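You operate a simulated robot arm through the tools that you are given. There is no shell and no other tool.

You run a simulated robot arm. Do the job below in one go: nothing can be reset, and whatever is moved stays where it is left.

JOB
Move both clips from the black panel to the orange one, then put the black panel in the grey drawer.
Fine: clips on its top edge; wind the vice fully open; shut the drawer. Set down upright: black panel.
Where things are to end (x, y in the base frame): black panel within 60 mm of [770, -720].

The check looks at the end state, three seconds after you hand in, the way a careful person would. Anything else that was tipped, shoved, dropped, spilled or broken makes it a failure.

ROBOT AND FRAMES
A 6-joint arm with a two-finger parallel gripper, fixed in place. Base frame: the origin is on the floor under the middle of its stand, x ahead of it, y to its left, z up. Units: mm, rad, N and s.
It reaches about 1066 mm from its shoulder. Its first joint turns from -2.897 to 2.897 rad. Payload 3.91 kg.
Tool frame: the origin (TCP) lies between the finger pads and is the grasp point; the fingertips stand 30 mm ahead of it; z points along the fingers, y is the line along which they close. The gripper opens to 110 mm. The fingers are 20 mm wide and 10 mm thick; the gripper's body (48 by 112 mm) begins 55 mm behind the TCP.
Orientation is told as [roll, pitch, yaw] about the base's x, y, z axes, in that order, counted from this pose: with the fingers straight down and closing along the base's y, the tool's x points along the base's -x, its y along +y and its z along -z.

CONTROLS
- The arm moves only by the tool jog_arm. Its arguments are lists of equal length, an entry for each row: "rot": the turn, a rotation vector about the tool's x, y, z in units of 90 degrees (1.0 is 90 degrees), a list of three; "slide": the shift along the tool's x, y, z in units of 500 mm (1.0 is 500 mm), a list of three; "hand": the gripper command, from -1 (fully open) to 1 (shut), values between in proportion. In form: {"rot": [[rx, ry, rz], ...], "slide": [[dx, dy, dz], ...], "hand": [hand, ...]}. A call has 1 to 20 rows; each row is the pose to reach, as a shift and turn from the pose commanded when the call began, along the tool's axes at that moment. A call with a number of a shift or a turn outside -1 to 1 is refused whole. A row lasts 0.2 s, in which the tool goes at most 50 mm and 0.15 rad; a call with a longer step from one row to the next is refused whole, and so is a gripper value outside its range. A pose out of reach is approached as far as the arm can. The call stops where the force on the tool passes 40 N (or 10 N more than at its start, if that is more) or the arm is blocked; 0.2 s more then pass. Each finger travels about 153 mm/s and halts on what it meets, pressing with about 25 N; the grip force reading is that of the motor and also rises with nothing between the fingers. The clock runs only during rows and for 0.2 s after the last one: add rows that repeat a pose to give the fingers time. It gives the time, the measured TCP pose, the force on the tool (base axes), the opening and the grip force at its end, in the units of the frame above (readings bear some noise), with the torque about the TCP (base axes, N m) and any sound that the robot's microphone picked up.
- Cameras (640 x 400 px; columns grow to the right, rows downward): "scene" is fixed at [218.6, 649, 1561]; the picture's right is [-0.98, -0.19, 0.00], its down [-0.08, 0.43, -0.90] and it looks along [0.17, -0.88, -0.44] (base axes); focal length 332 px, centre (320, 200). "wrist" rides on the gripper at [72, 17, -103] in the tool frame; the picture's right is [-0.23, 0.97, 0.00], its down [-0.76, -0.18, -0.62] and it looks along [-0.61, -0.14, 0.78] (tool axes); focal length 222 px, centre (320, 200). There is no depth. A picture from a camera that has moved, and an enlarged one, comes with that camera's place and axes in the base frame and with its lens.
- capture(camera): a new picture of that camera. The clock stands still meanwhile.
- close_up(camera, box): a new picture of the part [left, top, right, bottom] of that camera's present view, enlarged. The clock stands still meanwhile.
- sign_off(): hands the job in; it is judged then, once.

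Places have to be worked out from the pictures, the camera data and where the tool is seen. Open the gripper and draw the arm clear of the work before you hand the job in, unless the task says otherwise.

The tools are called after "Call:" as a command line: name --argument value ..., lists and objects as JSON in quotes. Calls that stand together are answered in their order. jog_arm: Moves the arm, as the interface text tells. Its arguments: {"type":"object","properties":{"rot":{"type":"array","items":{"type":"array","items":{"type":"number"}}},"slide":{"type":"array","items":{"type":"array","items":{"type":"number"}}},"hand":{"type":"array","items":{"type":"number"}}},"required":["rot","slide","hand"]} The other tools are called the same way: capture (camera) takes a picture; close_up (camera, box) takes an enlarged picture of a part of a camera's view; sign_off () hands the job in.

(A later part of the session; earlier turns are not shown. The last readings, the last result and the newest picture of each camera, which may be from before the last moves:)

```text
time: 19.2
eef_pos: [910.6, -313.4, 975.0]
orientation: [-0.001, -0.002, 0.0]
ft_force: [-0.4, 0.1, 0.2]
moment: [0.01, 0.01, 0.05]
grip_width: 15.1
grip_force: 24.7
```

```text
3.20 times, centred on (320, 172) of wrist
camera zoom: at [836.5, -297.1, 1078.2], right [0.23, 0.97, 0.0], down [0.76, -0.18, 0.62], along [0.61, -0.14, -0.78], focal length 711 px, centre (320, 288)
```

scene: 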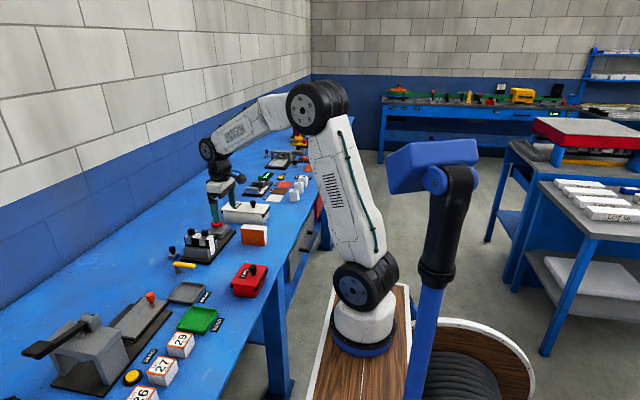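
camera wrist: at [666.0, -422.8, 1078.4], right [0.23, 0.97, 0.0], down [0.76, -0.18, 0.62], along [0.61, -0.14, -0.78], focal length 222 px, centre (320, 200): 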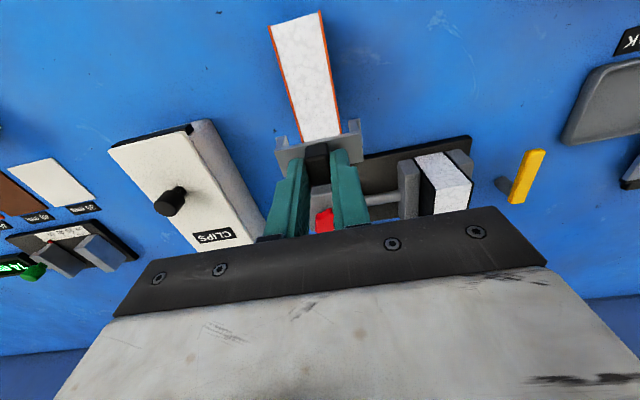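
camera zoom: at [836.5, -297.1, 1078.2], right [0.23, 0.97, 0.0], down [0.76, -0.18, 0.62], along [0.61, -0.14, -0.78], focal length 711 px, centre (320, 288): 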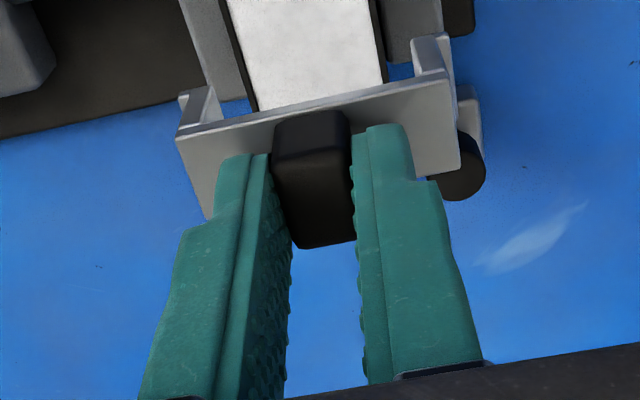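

The black panel is now clear of clips. I'll carry the second clip over the −x part of the orange panel, with extra height to clear the first clip.

Call:
jog_arm --rot '[[0, 0, 0], [0, 0, 0], [0, 0, 0], [0, 0, 0], [0, 0, 0], [0, 0, 0], [0, 0, 0], [0, 0, 0], [0, 0, 0]]' --slide '[[0.03, -0.01, -0.03], [0.09, -0.03, -0.06], [0.16, -0.065, -0.06], [0.23, -0.105, -0.06], [0.3, -0.15, -0.06], [0.37, -0.195, -0.06], [0.42, -0.235, -0.05], [0.441, -0.2548, -0.05], [0.441, -0.2548, -0.05]]' --hand '[1, 1, 1, 1, 1, 1, 1, 1, 1]'

Call:
capture --camera "wrist"

Call:
close_up --camera "wrist" --box '[240, 90, 400, 190]'

Call:
close_up --camera "scene" --box '[220, 190, 300, 250]'

```text
time: 21.2
eef_pos: [689.0, -443.7, 1000.4]
orientation: [-0.003, -0.002, -0.001]
ft_force: [0.8, -0.2, -0.7]
moment: [0.01, 0.02, 0.0]
grip_width: 14.8
grip_force: 25.1
```

```text
taken
camera wrist: at [615.5, -426.8, 1102.7], right [0.23, 0.97, 0.0], down [0.76, -0.18, 0.62], along [0.61, -0.14, -0.78], focal length 222 px, centre (320, 200)
```

wrist: 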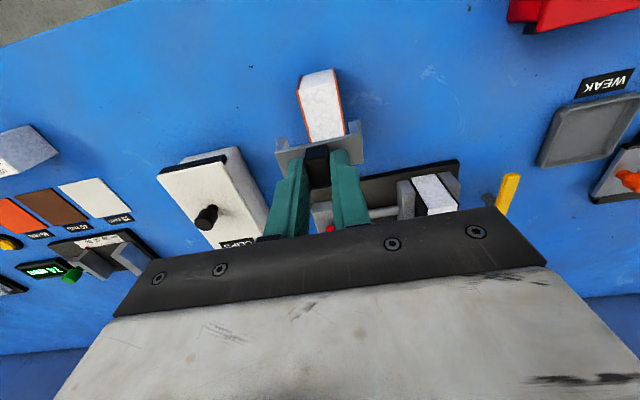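

```text
4.00 times, centred on (320, 140) of wrist
camera zoom: at [615.5, -426.8, 1102.7], right [0.23, 0.97, 0.0], down [0.76, -0.18, 0.62], along [0.61, -0.14, -0.78], focal length 888 px, centre (320, 440)
```

zoom: 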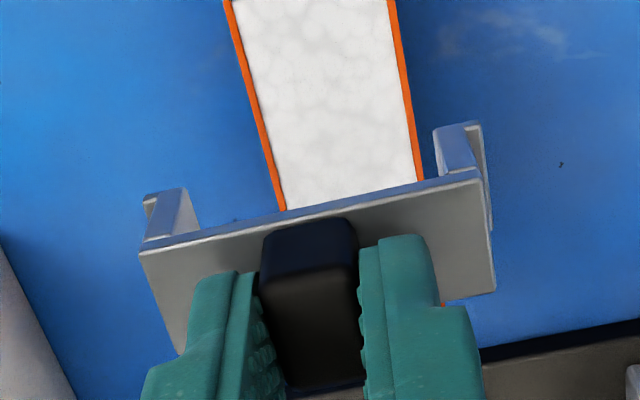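

```text
6.67 times, centred on (260, 220) of scene
camera zoom: at [218.6, 649.0, 1561.0], right [-0.98, -0.19, 0.0], down [-0.08, 0.43, -0.9], along [0.17, -0.88, -0.44], focal length 2214 px, centre (720, 67)
```

zoom: 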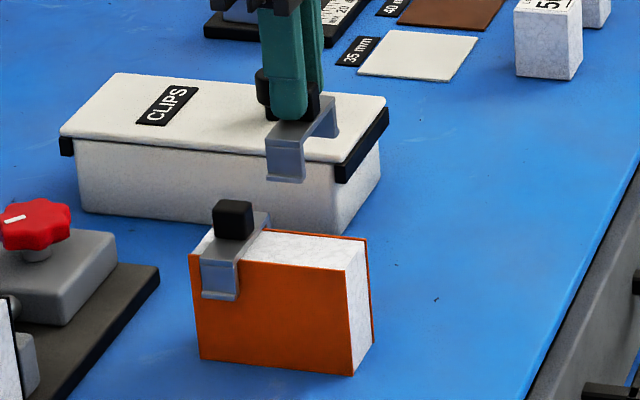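

TCP is (687.5,−443.8,999.7); the clip centre is at y≈−443.2 and the panel centre at about −440.4. I'll shift +2.8 mm in y and lower to just above contact.

Call:
jog_arm --rot '[[0, 0, 0], [0, 0, 0], [0, 0, 0], [0, 0, 0], [0, 0, 0]]' --slide '[[0, 0.0056, 0.02], [0, 0.0056, 0.05], [0, 0.0056, 0.08], [0, 0.0056, 0.09], [0, 0.0056, 0.09]]' --hand '[1, 1, 1, 1, 1]'

Call:
close_up --camera "wrist" --box '[240, 90, 400, 190]'

```text
time: 22.4
eef_pos: [688.8, -439.1, 954.6]
orientation: [-0.002, -0.002, -0.001]
ft_force: [-0.8, 0.3, -0.4]
moment: [-0.02, 0.0, -0.01]
grip_width: 15.1
grip_force: 25.2
```

```text
4.00 times, centred on (320, 140) of wrist
camera zoom: at [616.1, -422.5, 1056.5], right [0.23, 0.97, 0.0], down [0.76, -0.18, 0.62], along [0.61, -0.14, -0.78], focal length 888 px, centre (320, 440)
```

zoom: 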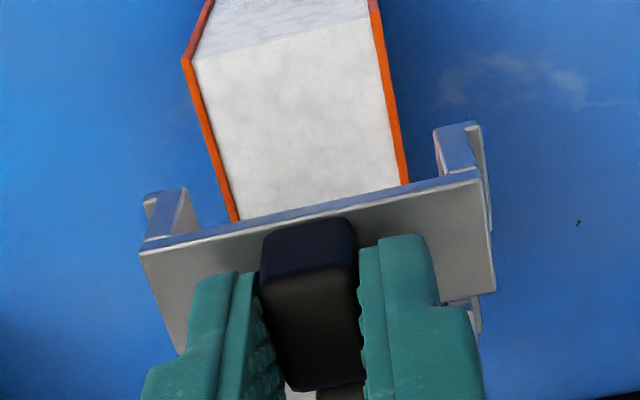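

TCP is (688,−439.5,953.5), so the clip is about 1.3 mm too far in +y. I'll correct and lower to z≈917.

Call:
jog_arm --rot '[[0, 0, 0], [0, 0, 0], [0, 0, 0], [0, 0, 0], [0, 0, 0]]' --slide '[[0, -0.0026, 0.02], [0, -0.0026, 0.045], [0, -0.0026, 0.065], [0, -0.0026, 0.073], [0, -0.0026, 0.073]]' --hand '[1, 1, 1, 1, 1]'

Call:
close_up --camera "wrist" --box '[240, 90, 400, 190]'

Call:
close_up --camera "scene" --box '[230, 210, 294, 250]'

```text
time: 23.6
eef_pos: [690.5, -439.9, 918.2]
orientation: [-0.001, -0.002, 0.0]
ft_force: [0.1, -0.3, -0.8]
moment: [0.0, 0.0, -0.03]
grip_width: 14.9
grip_force: 24.7
```

```text
4.00 times, centred on (320, 140) of wrist
camera zoom: at [615.8, -424.0, 1020.6], right [0.23, 0.97, 0.0], down [0.76, -0.18, 0.62], along [0.61, -0.14, -0.78], focal length 888 px, centre (320, 440)
```

zoom: 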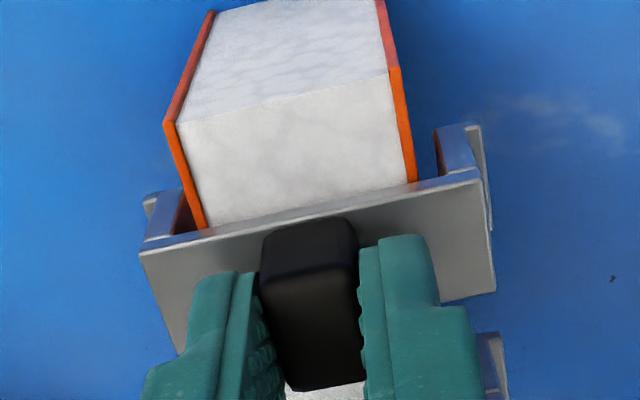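

```text
10.00 times, centred on (262, 230) of scene
camera zoom: at [218.6, 649.0, 1561.0], right [-0.98, -0.19, 0.0], down [-0.08, 0.43, -0.9], along [0.17, -0.88, -0.44], focal length 3321 px, centre (900, -100)
```

zoom: 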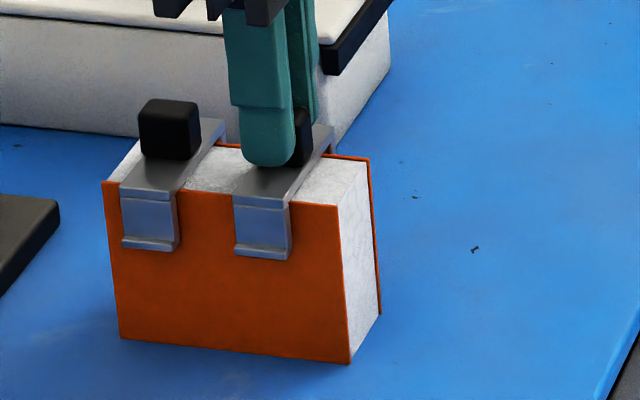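

It's straddled and symmetric, with TCP z≈917.6. I'll lower the last 3–5 mm to contact.

Call:
jog_arm --rot '[[0, 0, 0], [0, 0, 0], [0, 0, 0], [0, 0, 0]]' --slide '[[0, 0, 0.002], [0, 0, 0.005], [0, 0, 0.008], [0, 0, 0.0085]]' --hand '[1, 1, 1, 1]'

```text
time: 24.6
eef_pos: [688.5, -440.0, 915.9]
orientation: [-0.004, -0.003, 0.001]
ft_force: [-1.8, 1.4, 8.9]
moment: [0.11, 0.12, -0.05]
grip_width: 15.2
grip_force: 24.5
```

Contact (9 N). I'll relieve slightly, open, and lift clear.

Call:
jog_arm --rot '[[0, 0, 0], [0, 0, 0], [0, 0, 0], [0, 0, 0], [0, 0, 0], [0, 0, 0], [0, 0, 0], [0, 0, 0], [0, 0, 0]]' --slide '[[0, 0, -0.002], [0, 0, -0.002], [0, 0, -0.002], [0, 0, -0.002], [0, 0, -0.02], [0, 0, -0.06], [0, 0, -0.1], [0, 0, -0.13], [0, 0, -0.13]]' --hand '[1, 0.2, 0.1, 0.1, 0.1, 0.1, 0.1, 0.1, 0.1]'

Call:
capture --camera "wrist"

Call:
close_up --camera "scene" --box '[200, 200, 296, 260]'

```text
time: 26.6
eef_pos: [690.4, -439.2, 978.1]
orientation: [-0.003, -0.001, 0.0]
ft_force: [-0.2, -0.4, 0.1]
moment: [0.01, 0.0, 0.0]
grip_width: 49.4
grip_force: 0.0
```

```text
taken
camera wrist: at [617.1, -422.5, 1080.8], right [0.23, 0.97, 0.0], down [0.76, -0.18, 0.62], along [0.61, -0.14, -0.78], focal length 222 px, centre (320, 200)
```

wrist: 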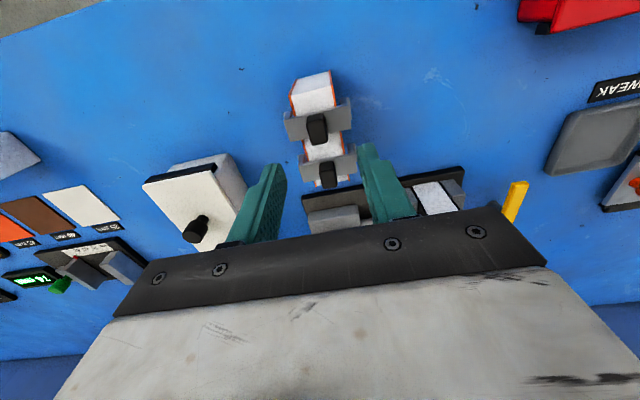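

```text
6.67 times, centred on (248, 230) of scene
camera zoom: at [218.6, 649.0, 1561.0], right [-0.98, -0.19, 0.0], down [-0.08, 0.43, -0.9], along [0.17, -0.88, -0.44], focal length 2214 px, centre (800, 0)
```

zoom: 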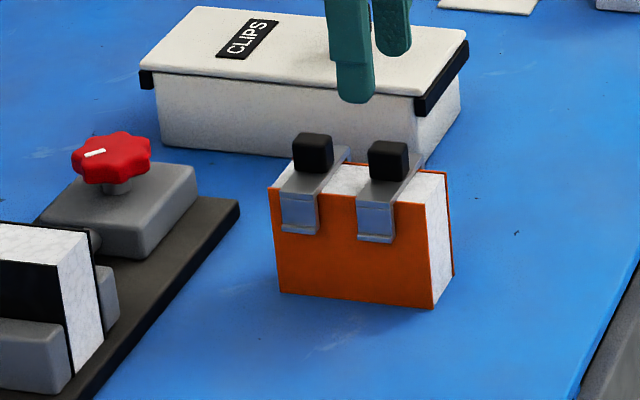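

Both clips are on the orange panel. Next is the vice knob: I'll hover near (868,−456,955) for a better look.

Call:
jog_arm --rot '[[0, 0, 0], [0, 0, 0], [0, 0, 0], [0, 0, 0], [0, 0, 0], [0, 0, 0], [0, 0, 0]]' --slide '[[-0.05, 0, 0], [-0.13, -0.01, 0], [-0.21, -0.02, 0.01], [-0.28, -0.028, 0.025], [-0.34, -0.033, 0.04], [-0.358, -0.033, 0.046], [-0.358, -0.033, 0.046]]' --hand '[0.1, 0.1, 0.1, -0.4, -0.4, -0.4, -0.4]'

Call:
capture --camera "wrist"

Call:
close_up --camera "wrist" --box '[220, 90, 420, 215]'

Call:
close_up --camera "scene" --box '[160, 190, 256, 250]'

```text
time: 28.2
eef_pos: [866.4, -454.8, 956.6]
orientation: [-0.003, -0.003, 0.0]
ft_force: [-0.3, -0.7, -0.7]
moment: [0.01, -0.04, 0.0]
grip_width: 76.8
grip_force: 0.0
```

```text
taken
camera wrist: at [794.4, -438.6, 1058.9], right [0.23, 0.97, 0.0], down [0.76, -0.18, 0.62], along [0.61, -0.14, -0.78], focal length 222 px, centre (320, 200)
```

wrist: 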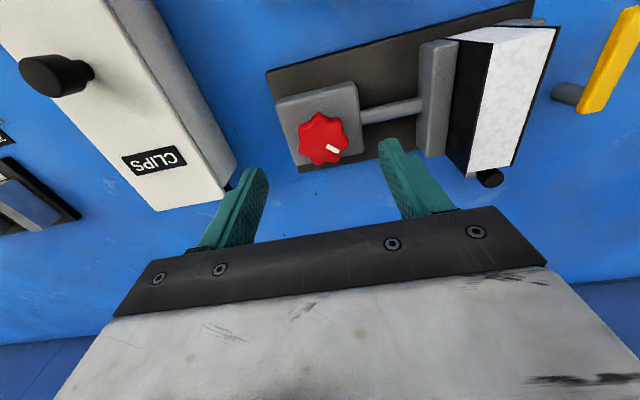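

```text
3.20 times, centred on (320, 152) of wrist
camera zoom: at [794.4, -438.6, 1058.9], right [0.23, 0.97, 0.0], down [0.76, -0.18, 0.62], along [0.61, -0.14, -0.78], focal length 711 px, centre (320, 352)
```

zoom: 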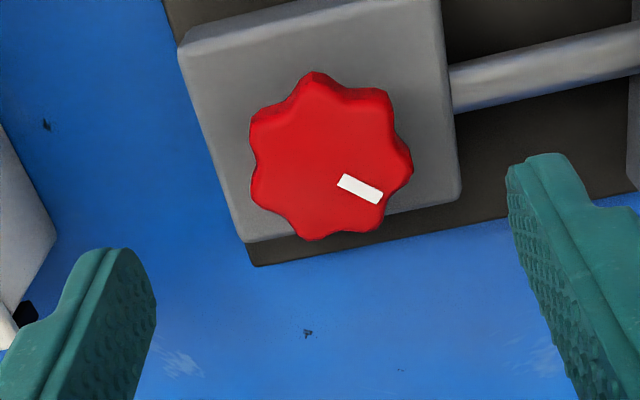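

```text
6.67 times, centred on (208, 220) of scene
camera zoom: at [218.6, 649.0, 1561.0], right [-0.98, -0.19, 0.0], down [-0.08, 0.43, -0.9], along [0.17, -0.88, -0.44], focal length 2214 px, centre (1067, 67)
```

zoom: 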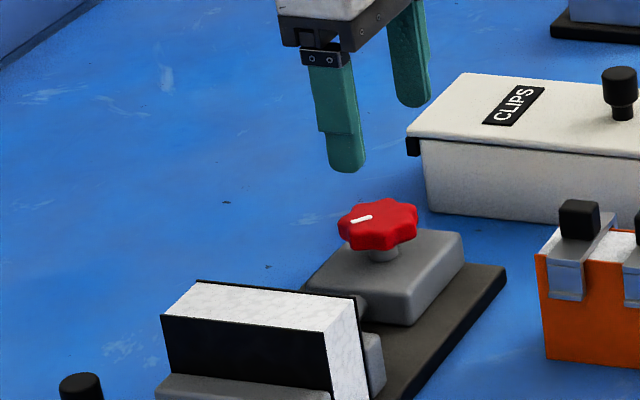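

The knob top centre is at about (883,−455.6,862), roughly 47 mm across with 7 lobes, over a block top at about 837. I'll descend with 77 mm opening to TCP z≈878, so the tips are at about 848.

Call:
jog_arm --rot '[[0, 0, 0], [0, 0, 0], [0, 0, 0], [0, 0, 0], [0, 0, 0], [0, 0, 0]]' --slide '[[-0.02, 0, 0.02], [-0.033, 0, 0.06], [-0.033, 0, 0.1], [-0.033, 0, 0.13], [-0.033, 0, 0.155], [-0.033, 0, 0.155]]' --hand '[-0.4, -0.4, -0.4, -0.4, -0.4, -0.4]'

Call:
close_up --camera "wrist" --box '[220, 110, 420, 235]'

Call:
close_up --camera "scene" --box '[160, 200, 240, 250]'

```text
time: 29.6
eef_pos: [883.9, -456.1, 878.9]
orientation: [-0.002, -0.004, 0.001]
ft_force: [-1.0, 0.2, -0.2]
moment: [0.01, 0.01, 0.02]
grip_width: 76.9
grip_force: 0.1
```

```text
3.20 times, centred on (320, 172) of wrist
camera zoom: at [810.7, -439.9, 981.0], right [0.23, 0.97, 0.0], down [0.76, -0.18, 0.62], along [0.61, -0.14, -0.78], focal length 711 px, centre (320, 288)
```

zoom: 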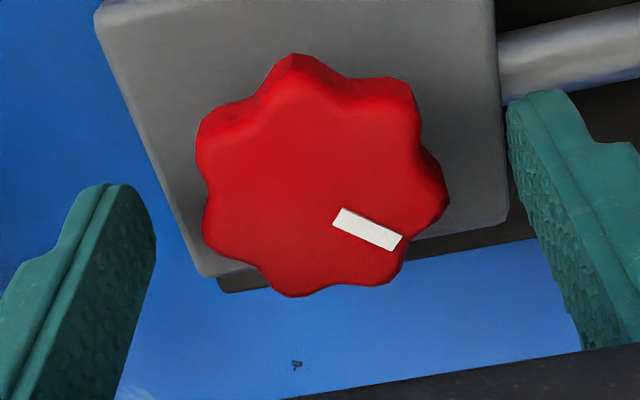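

```text
8.00 times, centred on (200, 225) of scene
camera zoom: at [218.6, 649.0, 1561.0], right [-0.98, -0.19, 0.0], down [-0.08, 0.43, -0.9], along [0.17, -0.88, -0.44], focal length 2657 px, centre (1280, 0)
```

zoom: 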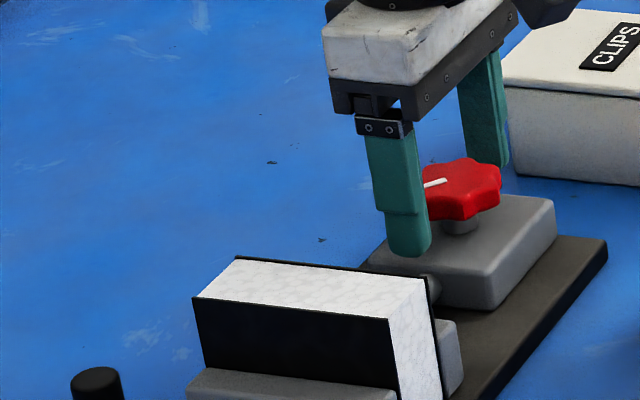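

TCP is (882.7,−456.9,878) and the knob axis about (880.7,−455.5). I'll shift slightly and close on the knob.

Call:
jog_arm --rot '[[0, 0, 0], [0, 0, 0], [0, 0, 0], [0, 0, 0], [0, 0, 0], [0, 0, 0]]' --slide '[[0.004, 0.0028, 0], [0.004, 0.0028, 0], [0.004, 0.0028, 0], [0.004, 0.0028, 0], [0.004, 0.0028, 0], [0.004, 0.0028, 0]]' --hand '[-0.4, -0.4, 1, 1, 1, 1]'

Call:
close_up --camera "wrist" --box '[220, 110, 420, 235]'

Call:
close_up --camera "scene" --box '[160, 200, 240, 250]'

```text
time: 31.0
eef_pos: [882.4, -453.5, 878.8]
orientation: [-0.003, -0.003, 0.0]
ft_force: [4.3, -7.6, 0.6]
moment: [-0.19, -0.3, -0.02]
grip_width: 49.3
grip_force: 44.5
```

```text
3.20 times, centred on (320, 172) of wrist
camera zoom: at [808.9, -439.0, 981.5], right [0.23, 0.97, 0.0], down [0.76, -0.18, 0.63], along [0.61, -0.14, -0.78], focal length 711 px, centre (320, 288)
```

zoom: 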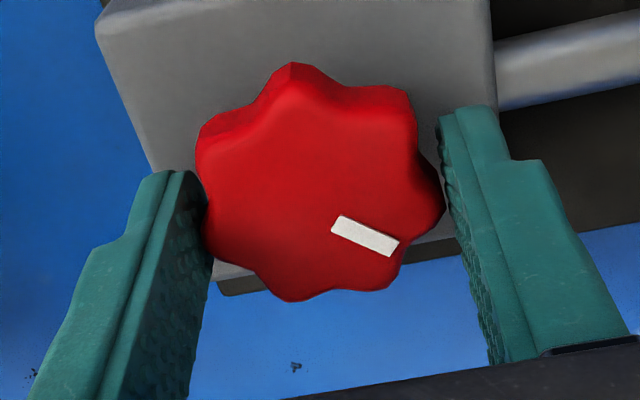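

```text
8.00 times, centred on (200, 225) of scene
camera zoom: at [218.6, 649.0, 1561.0], right [-0.98, -0.19, 0.0], down [-0.08, 0.43, -0.9], along [0.17, -0.88, -0.44], focal length 2657 px, centre (1280, 0)
```

zoom: 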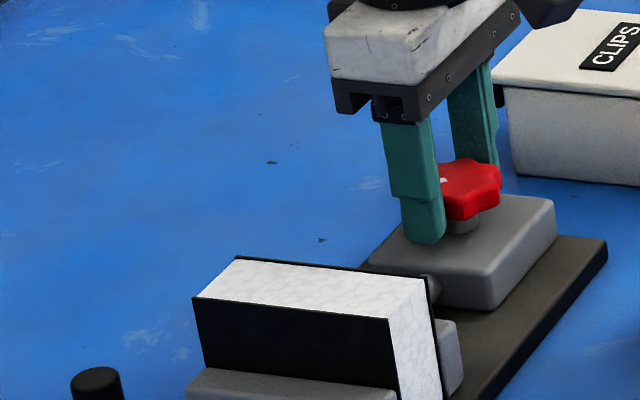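

The knob is held (49.3 mm). I'll try turning it counterclockwise as seen from above by 45° and watch the torque and jaw.

Call:
jog_arm --rot '[[0, 0, 0], [0, 0, -0.05], [0, 0, -0.12], [0, 0, -0.2], [0, 0, -0.28], [0, 0, -0.36], [0, 0, -0.44], [0, 0, -0.5], [0, 0, -0.5]]' --slide '[[-0.001, -0.002, 0], [-0.001, -0.002, 0], [-0.001, -0.002, 0], [-0.001, -0.002, 0], [-0.001, -0.002, 0], [-0.001, -0.002, 0], [-0.001, -0.002, 0], [-0.001, -0.002, 0], [-0.001, -0.002, 0]]' --hand '[1, 1, 1, 1, 1, 1, 1, 1, 1]'

Call:
capture --camera "wrist"

Call:
close_up --camera "scene" --box '[160, 200, 240, 250]'

```text
time: 32.7
eef_pos: [882.8, -453.3, 880.0]
orientation: [0.005, 0.002, 0.726]
ft_force: [-12.1, 9.4, 11.9]
moment: [0.81, 0.71, -0.07]
grip_width: 49.1
grip_force: 45.4
stopped in row 8: the force on the tool passed its limit at 41 N (the readings are from after the stop); the commanded pose is now the measured one
```

```text
taken
camera wrist: at [816.9, -490.0, 981.8], right [-0.48, 0.88, 0.0], down [0.69, 0.37, 0.62], along [0.54, 0.3, -0.78], focal length 222 px, centre (320, 200)
```

wrist: 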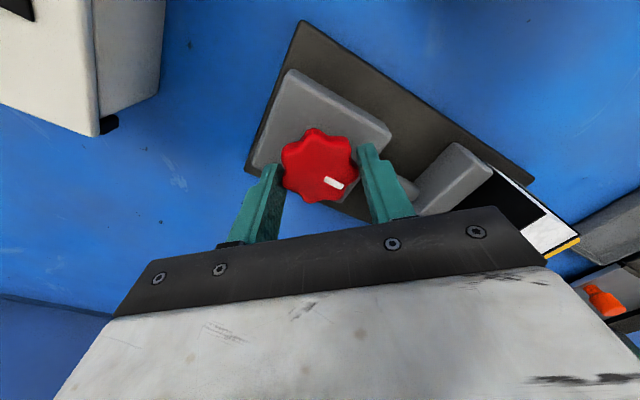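

```text
8.00 times, centred on (200, 225) of scene
camera zoom: at [218.6, 649.0, 1561.0], right [-0.98, -0.19, 0.0], down [-0.08, 0.43, -0.9], along [0.17, -0.88, -0.44], focal length 2657 px, centre (1280, 0)
```

zoom: 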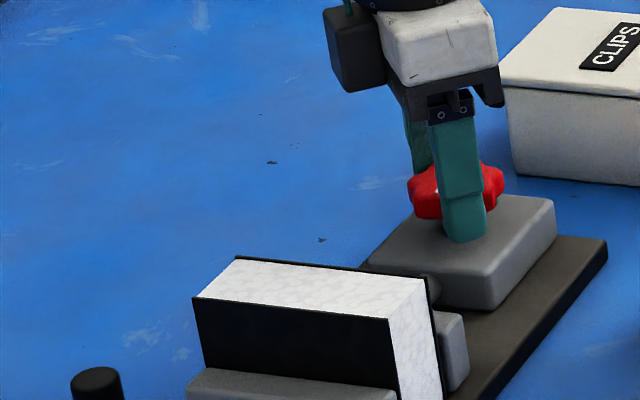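

The knob turned with the gripper by about 42°. I'll check whether the jaw moved.

Call:
close_up --camera "scene" --box '[200, 220, 232, 250]'

Call:
close_up --camera "wrist" --box '[240, 110, 560, 270]'

```text
13.33 times, centred on (216, 235) of scene
camera zoom: at [218.6, 649.0, 1561.0], right [-0.98, -0.19, 0.0], down [-0.08, 0.43, -0.9], along [0.17, -0.88, -0.44], focal length 4428 px, centre (1707, -267)
```

zoom: 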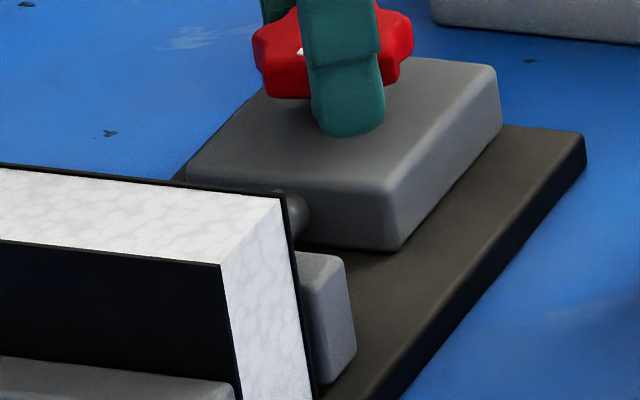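

```text
2.00 times, centred on (400, 190) of wrist
camera zoom: at [816.9, -490.0, 981.8], right [-0.48, 0.88, 0.0], down [0.69, 0.37, 0.62], along [0.54, 0.3, -0.78], focal length 444 px, centre (160, 220)
```

zoom: 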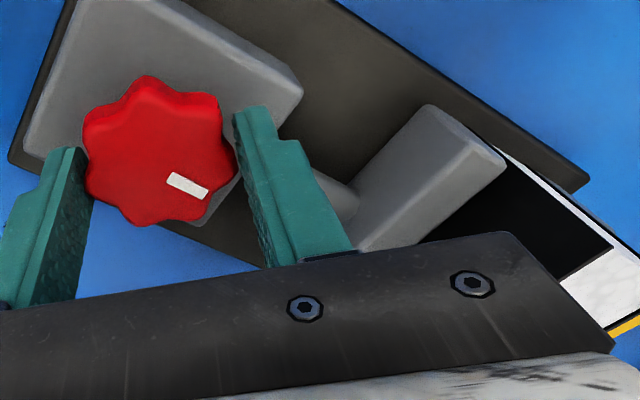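

The jaw is backing away from the panel, so counterclockwise opens it. I'll release the grip at this yaw and re-centre on the knob axis before the next turn.

Call:
jog_arm --rot '[[0, 0, 0], [0, 0, 0], [0, 0, 0], [0, 0, 0]]' --slide '[[0, 0, 0], [0, 0, 0], [0, 0, 0], [0, 0, 0]]' --hand '[-0.3, -0.3, -0.3, -0.3]'

Call:
capture --camera "wrist"

Call:
close_up --camera "wrist" --box '[220, 110, 420, 235]'

Call:
close_up --camera "scene" --box '[160, 200, 240, 250]'

```text
time: 33.7
eef_pos: [883.0, -454.6, 879.3]
orientation: [0.004, 0.002, 0.728]
ft_force: [0.3, 0.1, 0.4]
moment: [-0.01, -0.02, -0.03]
grip_width: 71.5
grip_force: 0.1
```

```text
taken
camera wrist: at [817.3, -491.2, 980.3], right [-0.48, 0.88, 0.0], down [0.69, 0.37, 0.62], along [0.55, 0.3, -0.78], focal length 222 px, centre (320, 200)
```

wrist: 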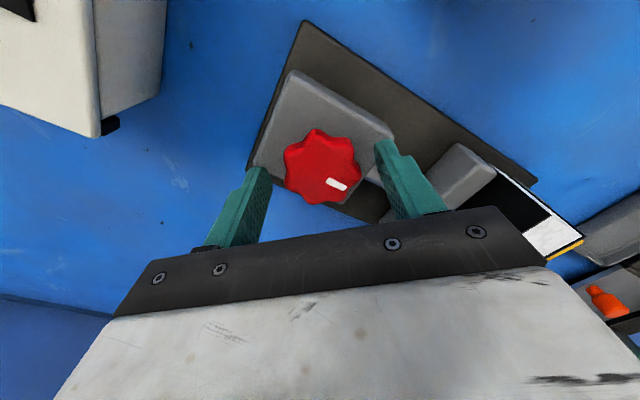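

```text
3.20 times, centred on (320, 172) of wrist
camera zoom: at [817.3, -491.2, 980.3], right [-0.48, 0.88, 0.0], down [0.69, 0.37, 0.62], along [0.55, 0.3, -0.78], focal length 711 px, centre (320, 288)
```

zoom: 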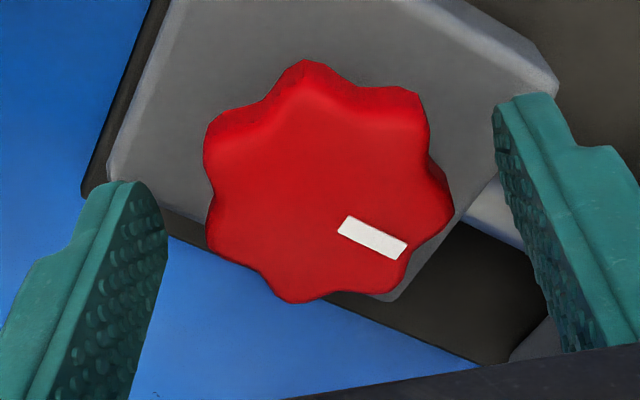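

```text
8.00 times, centred on (200, 225) of scene
camera zoom: at [218.6, 649.0, 1561.0], right [-0.98, -0.19, 0.0], down [-0.08, 0.43, -0.9], along [0.17, -0.88, -0.44], focal length 2657 px, centre (1280, 0)
```

zoom: 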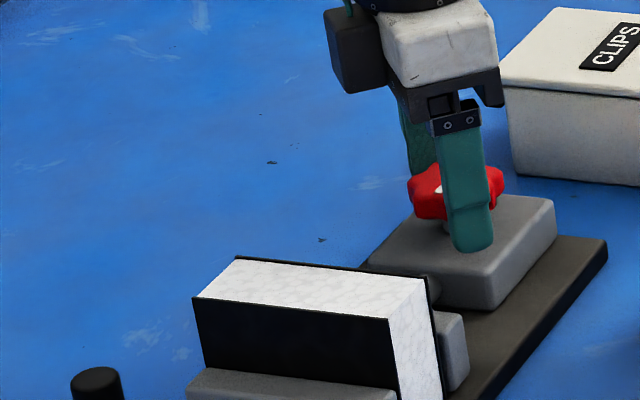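

The knob follows the gripper, and its axis is within about 1 mm of the TCP axis. I'll swing the open gripper back 1.5 lobe pitches (77°) around the knob for another bite.

Call:
jog_arm --rot '[[0, 0, 0.05], [0, 0, 0.14], [0, 0, 0.23], [0, 0, 0.32], [0, 0, 0.41], [0, 0, 0.5], [0, 0, 0.59], [0, 0, 0.68], [0, 0, 0.77], [0, 0, 0.857], [0, 0, 0.857]]' --slide '[[-0.0012, 0, 0], [-0.0012, 0, 0], [-0.0012, 0, 0], [-0.0012, 0, 0], [-0.0012, 0, 0], [-0.0012, 0, 0], [-0.0012, 0, 0], [-0.0012, 0, 0], [-0.0012, 0, 0], [-0.0012, 0, 0], [-0.0012, 0, 0]]' --hand '[-0.3, -0.3, -0.3, -0.3, -0.3, -0.3, -0.3, -0.3, -0.3, -0.3, -0.3]'

Call:
capture --camera "wrist"

Call:
close_up --camera "wrist" --box '[220, 110, 420, 235]'

Call:
close_up --camera "scene" --box '[160, 200, 240, 250]'

```text
time: 36.1
eef_pos: [883.6, -454.7, 878.3]
orientation: [-0.002, 0.003, -0.622]
ft_force: [0.0, -0.5, 0.1]
moment: [0.01, 0.02, 0.03]
grip_width: 71.5
grip_force: 0.0
```

```text
taken
camera wrist: at [833.9, -399.4, 980.2], right [0.75, 0.66, 0.0], down [0.52, -0.59, 0.62], along [0.41, -0.47, -0.78], focal length 222 px, centre (320, 200)
```

wrist: 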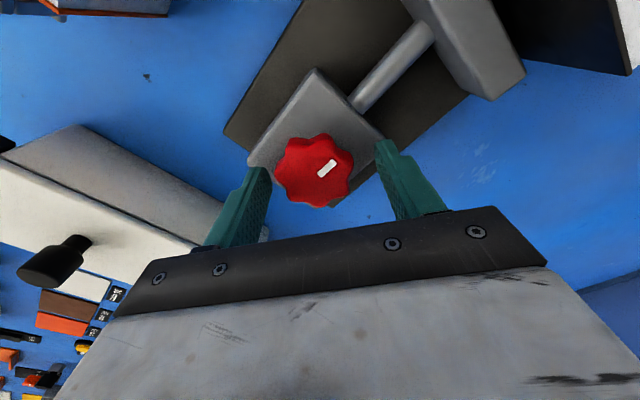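

```text
3.20 times, centred on (320, 172) of wrist
camera zoom: at [833.9, -399.4, 980.2], right [0.75, 0.66, 0.0], down [0.52, -0.59, 0.62], along [0.41, -0.47, -0.78], focal length 711 px, centre (320, 288)
```

zoom: 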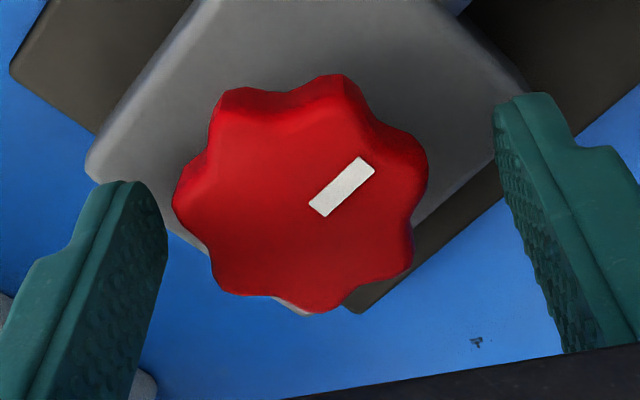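

```text
8.00 times, centred on (200, 225) of scene
camera zoom: at [218.6, 649.0, 1561.0], right [-0.98, -0.19, 0.0], down [-0.08, 0.43, -0.9], along [0.17, -0.88, -0.44], focal length 2657 px, centre (1280, 0)
```

zoom: 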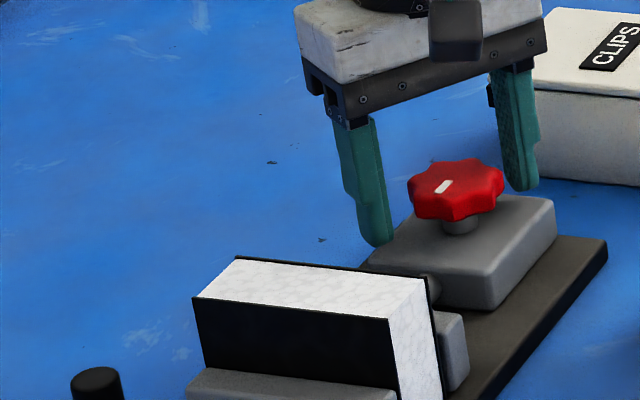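

In this view the knob axis sits about 3 mm toward −ty of the tool axis. I'll shift there and close.

Call:
jog_arm --rot '[[0, 0, 0], [0, 0, 0], [0, 0, 0], [0, 0, 0], [0, 0, 0], [0, 0, 0]]' --slide '[[-0.0022, -0.006, 0], [-0.0022, -0.006, 0], [-0.0022, -0.006, 0], [-0.0022, -0.006, 0], [-0.0022, -0.006, 0], [-0.0022, -0.006, 0]]' --hand '[-0.3, -0.3, 1, 1, 1, 1]'

Call:
close_up --camera "wrist" --box '[220, 110, 420, 235]'

```text
time: 37.5
eef_pos: [881.7, -456.7, 875.9]
orientation: [-0.001, 0.002, -0.618]
ft_force: [-2.7, -1.9, 0.0]
moment: [-0.06, 0.04, -0.01]
grip_width: 49.5
grip_force: 44.9
```

```text
3.20 times, centred on (320, 172) of wrist
camera zoom: at [832.9, -402.3, 979.6], right [0.75, 0.66, 0.0], down [0.52, -0.59, 0.62], along [0.41, -0.47, -0.78], focal length 711 px, centre (320, 288)
```

zoom: 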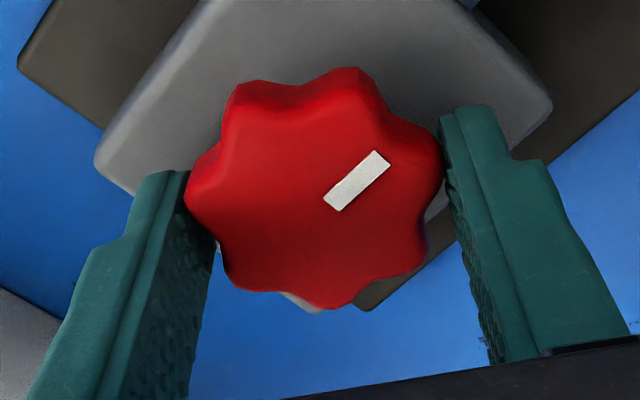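

Well-centred grip with low side force. I'll turn counterclockwise by about 85° with a small compensation for the lobe offset.

Call:
jog_arm --rot '[[0, 0, -0.05], [0, 0, -0.13], [0, 0, -0.21], [0, 0, -0.29], [0, 0, -0.37], [0, 0, -0.45], [0, 0, -0.53], [0, 0, -0.61], [0, 0, -0.69], [0, 0, -0.77], [0, 0, -0.85], [0, 0, -0.93], [0, 0, -0.93]]' --slide '[[0, 0, 0], [-0.0003, 0.0003, 0], [-0.0005, 0.0005, 0], [-0.0007, 0.0007, 0], [-0.0009, 0.0009, 0], [-0.0011, 0.001, 0], [-0.0013, 0.0012, 0], [-0.0015, 0.0014, 0], [-0.0017, 0.0016, 0], [-0.0019, 0.0018, 0], [-0.0021, 0.002, 0], [-0.0024, 0.0022, 0], [-0.0024, 0.0022, 0]]' --hand '[1, 1, 1, 1, 1, 1, 1, 1, 1, 1, 1, 1, 1]'

Call:
capture --camera "wrist"

Call:
close_up --camera "scene" --box '[160, 200, 240, 250]'

```text
time: 39.4
eef_pos: [882.9, -455.0, 876.2]
orientation: [0.01, 0.004, 0.366]
ft_force: [-4.1, 12.9, 5.4]
moment: [0.28, 0.03, -0.02]
grip_width: 49.5
grip_force: 45.1
stopped in row 9: the force on the tool passed its limit at 41 N (the readings are from after the stop); the commanded pose is now the measured one
```

```text
taken
camera wrist: at [809.5, -466.1, 979.9], right [-0.14, 0.99, 0.01], down [0.78, 0.1, 0.62], along [0.61, 0.09, -0.79], focal length 222 px, centre (320, 200)
```

wrist: 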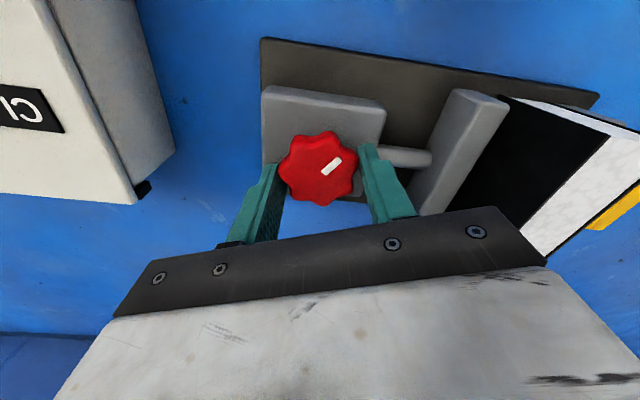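

```text
8.00 times, centred on (200, 225) of scene
camera zoom: at [218.6, 649.0, 1561.0], right [-0.98, -0.19, 0.0], down [-0.08, 0.43, -0.9], along [0.17, -0.88, -0.44], focal length 2657 px, centre (1280, 0)
```

zoom: 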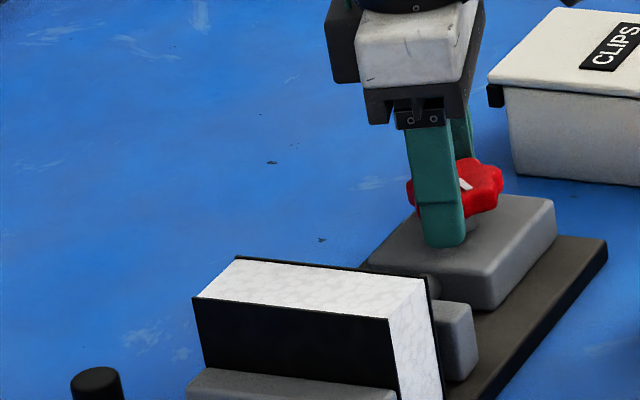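

The side force shows the knob axis is really at about (879.5,−455.3), 3 mm toward the camera side of my tool axis, which also matches the images. The jaw has moved about 18 mm. I'll release, re-centre on that axis, and swing back 77° for the next bite.

Call:
jog_arm --rot '[[0, 0, 0], [0, 0, 0], [0, 0, 0.05], [0, 0, 0.14], [0, 0, 0.23], [0, 0, 0.32], [0, 0, 0.41], [0, 0, 0.5], [0, 0, 0.59], [0, 0, 0.68], [0, 0, 0.77], [0, 0, 0.857], [0, 0, 0.857]]' --slide '[[0, 0, 0], [0, 0, 0], [0.0064, 0.0022, 0], [0.0064, 0.0022, 0], [0.0064, 0.0022, 0], [0.0064, 0.0022, 0], [0.0064, 0.0022, 0], [0.0064, 0.0022, 0], [0.0064, 0.0022, 0], [0.0064, 0.0022, 0], [0.0064, 0.0022, 0], [0.0064, 0.0022, 0], [0.0064, 0.0022, 0]]' --hand '[-0.3, -0.3, -0.3, -0.3, -0.3, -0.3, -0.3, -0.3, -0.3, -0.3, -0.3, -0.3, -0.3]'

Call:
close_up --camera "wrist" --box '[220, 110, 420, 235]'

Call:
close_up --camera "scene" --box '[160, 200, 240, 250]'

```text
time: 42.2
eef_pos: [879.5, -456.6, 874.9]
orientation: [-0.003, 0.008, -0.983]
ft_force: [0.6, 0.0, -0.3]
moment: [0.04, -0.03, 0.02]
grip_width: 71.4
grip_force: 0.1
```

```text
3.20 times, centred on (320, 172) of wrist
camera zoom: at [853.4, -387.8, 978.5], right [0.94, 0.35, -0.01], down [0.28, -0.73, 0.62], along [0.21, -0.58, -0.79], focal length 711 px, centre (320, 288)
```

zoom: 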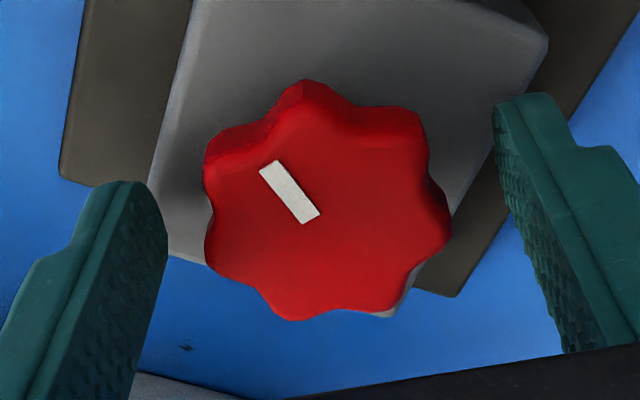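

```text
8.00 times, centred on (200, 225) of scene
camera zoom: at [218.6, 649.0, 1561.0], right [-0.98, -0.19, 0.0], down [-0.08, 0.43, -0.9], along [0.17, -0.88, -0.44], focal length 2657 px, centre (1280, 0)
```

zoom: 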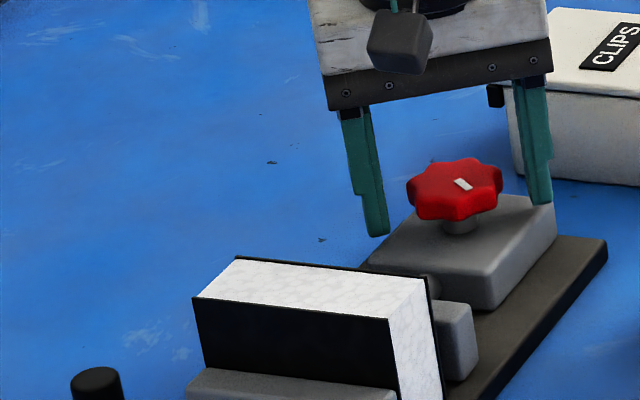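

I'll nudge about 2 mm, close on the knob, and check the force.

Call:
jog_arm --rot '[[0, 0, 0], [0, 0, 0], [0, 0, 0], [0, 0, 0], [0, 0, 0], [0, 0, 0]]' --slide '[[0.0018, 0.0044, -0.004], [0.0018, 0.0044, -0.004], [0.0018, 0.0044, -0.004], [0.0018, 0.0044, -0.004], [0.0018, 0.0044, -0.004], [0.0018, 0.0044, -0.004]]' --hand '[-0.3, -0.3, 1, 1, 1, 1]'

Call:
close_up --camera "wrist" --box '[220, 110, 420, 235]'

```text
time: 43.6
eef_pos: [880.0, -454.6, 878.4]
orientation: [-0.006, 0.007, -0.982]
ft_force: [-14.3, -2.5, 0.6]
moment: [-0.02, 0.49, -0.01]
grip_width: 49.3
grip_force: 44.7
```

```text
3.20 times, centred on (320, 172) of wrist
camera zoom: at [853.8, -386.8, 980.5], right [0.94, 0.35, -0.01], down [0.28, -0.74, 0.62], along [0.21, -0.58, -0.79], focal length 711 px, centre (320, 288)
```

zoom: 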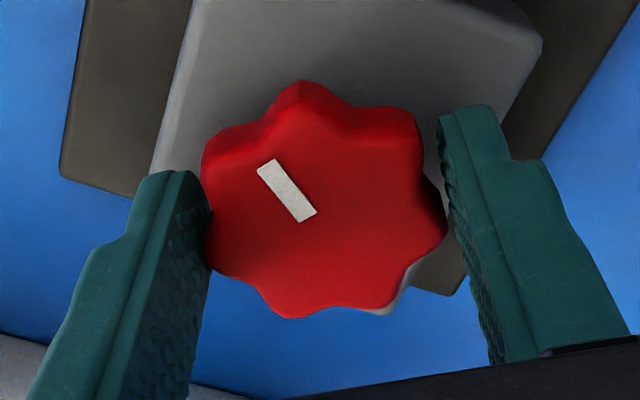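

Side force is about 14 N along the closing direction. I'll back the command off by 2 mm and turn counterclockwise about this point.

Call:
jog_arm --rot '[[0, 0, 0], [0, 0, -0.06], [0, 0, -0.14], [0, 0, -0.22], [0, 0, -0.3], [0, 0, -0.38], [0, 0, -0.46], [0, 0, -0.54], [0, 0, -0.62], [0, 0, -0.7], [0, 0, -0.78], [0, 0, -0.86], [0, 0, -0.94], [0, 0, -0.94]]' --slide '[[0.001, -0.004, 0], [0.001, -0.004, 0], [0.001, -0.004, 0], [0.001, -0.004, 0], [0.001, -0.004, 0], [0.001, -0.004, 0], [0.001, -0.004, 0], [0.001, -0.004, 0], [0.001, -0.004, 0], [0.001, -0.004, 0], [0.001, -0.004, 0], [0.001, -0.004, 0], [0.001, -0.004, 0], [0.001, -0.004, 0]]' --hand '[1, 1, 1, 1, 1, 1, 1, 1, 1, 1, 1, 1, 1, 1]'

Call:
capture --camera "wrist"

Call:
close_up --camera "scene" --box '[160, 200, 240, 250]'

```text
time: 46.6
eef_pos: [879.4, -456.0, 879.6]
orientation: [0.006, 0.004, 0.497]
ft_force: [1.5, -5.8, -1.0]
moment: [-0.01, -0.13, -0.95]
grip_width: 49.2
grip_force: 45.2
```

```text
taken
camera wrist: at [807.0, -477.2, 981.7], right [-0.26, 0.96, 0.01], down [0.76, 0.2, 0.62], along [0.6, 0.17, -0.79], focal length 222 px, centre (320, 200)
```

wrist: 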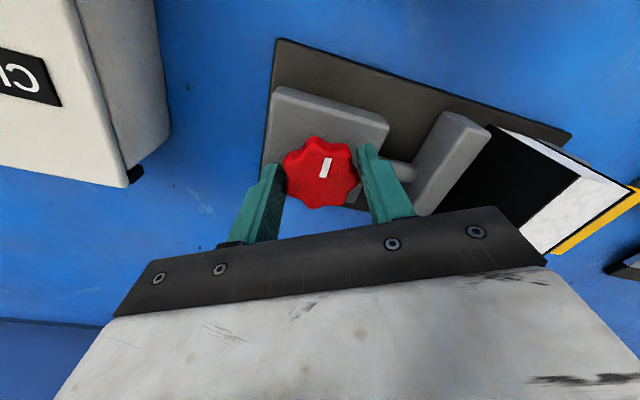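

```text
8.00 times, centred on (200, 225) of scene
camera zoom: at [218.6, 649.0, 1561.0], right [-0.98, -0.19, 0.0], down [-0.08, 0.43, -0.9], along [0.17, -0.88, -0.44], focal length 2657 px, centre (1280, 0)
```

zoom: 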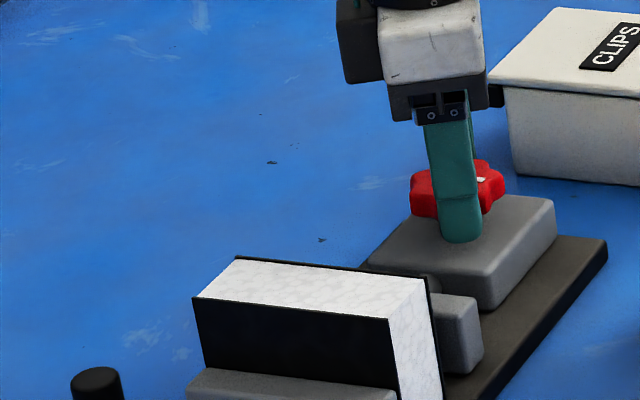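

The gripper reached the full angle, but there's now −0.95 Nm resisting torque and the knob slipped about one lobe. That looks like the end stop. I'll zoom in to verify.

Call:
close_up --camera "wrist" --box '[260, 80, 580, 240]'

Call:
close_up --camera "scene" --box '[200, 220, 232, 250]'

```text
2.00 times, centred on (420, 160) of wrist
camera zoom: at [807.0, -477.2, 981.7], right [-0.26, 0.96, 0.01], down [0.76, 0.2, 0.62], along [0.6, 0.17, -0.79], focal length 444 px, centre (120, 280)
```

zoom: 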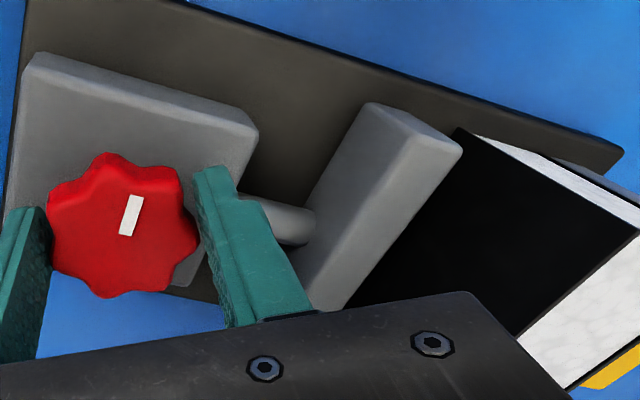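

```text
13.33 times, centred on (216, 235) of scene
camera zoom: at [218.6, 649.0, 1561.0], right [-0.98, -0.19, 0.0], down [-0.08, 0.43, -0.9], along [0.17, -0.88, -0.44], focal length 4428 px, centre (1707, -267)
```

zoom: 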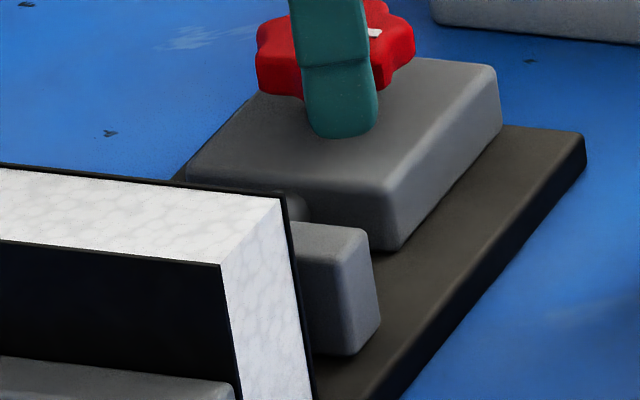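

I'll release, swing back one lobe pitch (51°), regrip, and try a further 30° to see if it's a hard stop.

Call:
jog_arm --rot '[[0, 0, 0], [0, 0, 0], [0, 0, 0.08], [0, 0, 0.17], [0, 0, 0.26], [0, 0, 0.35], [0, 0, 0.44], [0, 0, 0.53], [0, 0, 0.571], [0, 0, 0.571], [0, 0, 0.571], [0, 0, 0.571], [0, 0, 0.571]]' --slide '[[0, 0, 0], [0, 0, 0], [0, 0, 0], [0, 0, 0], [0, 0, 0], [0, 0, 0], [0, 0, 0], [0, 0, 0], [0, 0, 0], [0, 0, 0], [0, 0, 0], [0, 0, 0], [0, 0, 0]]' --hand '[-0.3, -0.3, -0.3, -0.3, -0.3, -0.3, -0.3, -0.3, -0.3, 1, 1, 1, 1]'

Call:
capture --camera "wrist"

Call:
close_up --camera "wrist" --box '[220, 110, 420, 235]'

```text
time: 49.4
eef_pos: [879.9, -455.1, 878.9]
orientation: [0.003, 0.007, -0.4]
ft_force: [0.3, 0.9, 0.0]
moment: [0.0, 0.06, -0.22]
grip_width: 49.2
grip_force: 45.2
```

```text
taken
camera wrist: at [819.5, -412.8, 981.6], right [0.59, 0.81, 0.0], down [0.64, -0.46, 0.62], along [0.5, -0.36, -0.79], focal length 222 px, centre (320, 200)
```

wrist: 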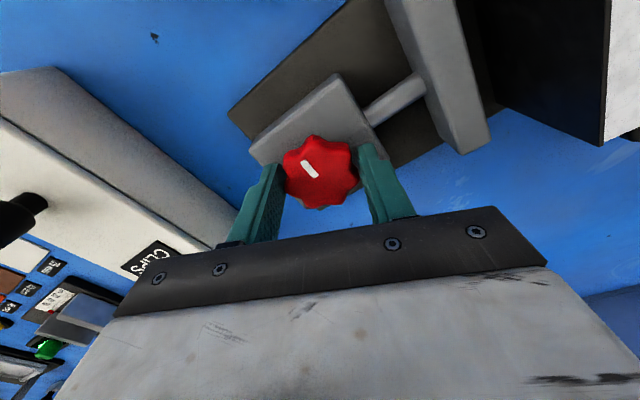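

```text
3.20 times, centred on (320, 172) of wrist
camera zoom: at [819.5, -412.8, 981.6], right [0.59, 0.81, 0.0], down [0.64, -0.46, 0.62], along [0.5, -0.36, -0.79], focal length 711 px, centre (320, 288)
```

zoom: 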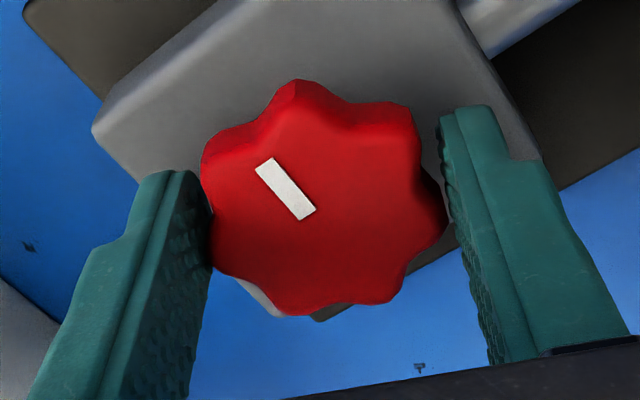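

Nicely centred with almost no side force. Now I'll turn counterclockwise 30° and read the torque.

Call:
jog_arm --rot '[[0, 0, -0.04], [0, 0, -0.1], [0, 0, -0.16], [0, 0, -0.22], [0, 0, -0.28], [0, 0, -0.333], [0, 0, -0.333]]' --slide '[[0, 0, 0], [0, 0, 0], [0, 0, 0], [0, 0, 0], [0, 0, 0], [0, 0, 0], [0, 0, 0]]' --hand '[1, 1, 1, 1, 1, 1, 1]'

Call:
close_up --camera "wrist" --box '[220, 110, 420, 235]'

Call:
close_up --camera "scene" --box '[200, 220, 232, 250]'

```text
time: 51.0
eef_pos: [880.3, -455.0, 878.0]
orientation: [0.005, 0.006, 0.122]
ft_force: [-4.4, -9.9, -2.8]
moment: [-0.3, -0.05, -0.5]
grip_width: 49.3
grip_force: 45.1
```

```text
3.20 times, centred on (320, 172) of wrist
camera zoom: at [805.2, -449.1, 981.1], right [0.11, 0.99, 0.0], down [0.78, -0.09, 0.62], along [0.61, -0.06, -0.79], focal length 711 px, centre (320, 288)
```

zoom: 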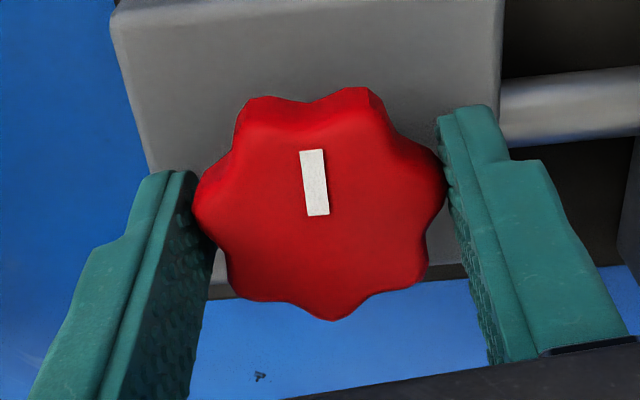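

```text
13.33 times, centred on (216, 235) of scene
camera zoom: at [218.6, 649.0, 1561.0], right [-0.98, -0.19, 0.0], down [-0.08, 0.43, -0.9], along [0.17, -0.88, -0.44], focal length 4428 px, centre (1707, -267)
```

zoom: 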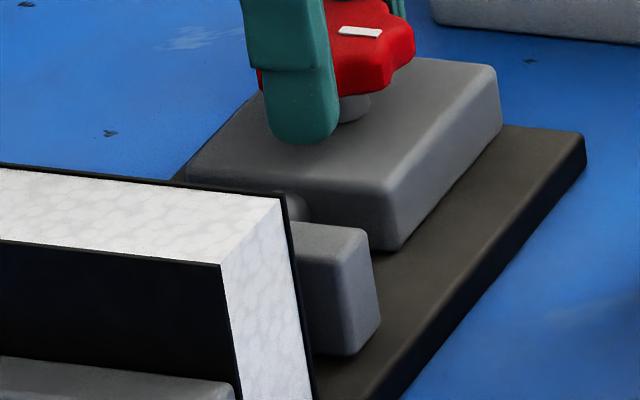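

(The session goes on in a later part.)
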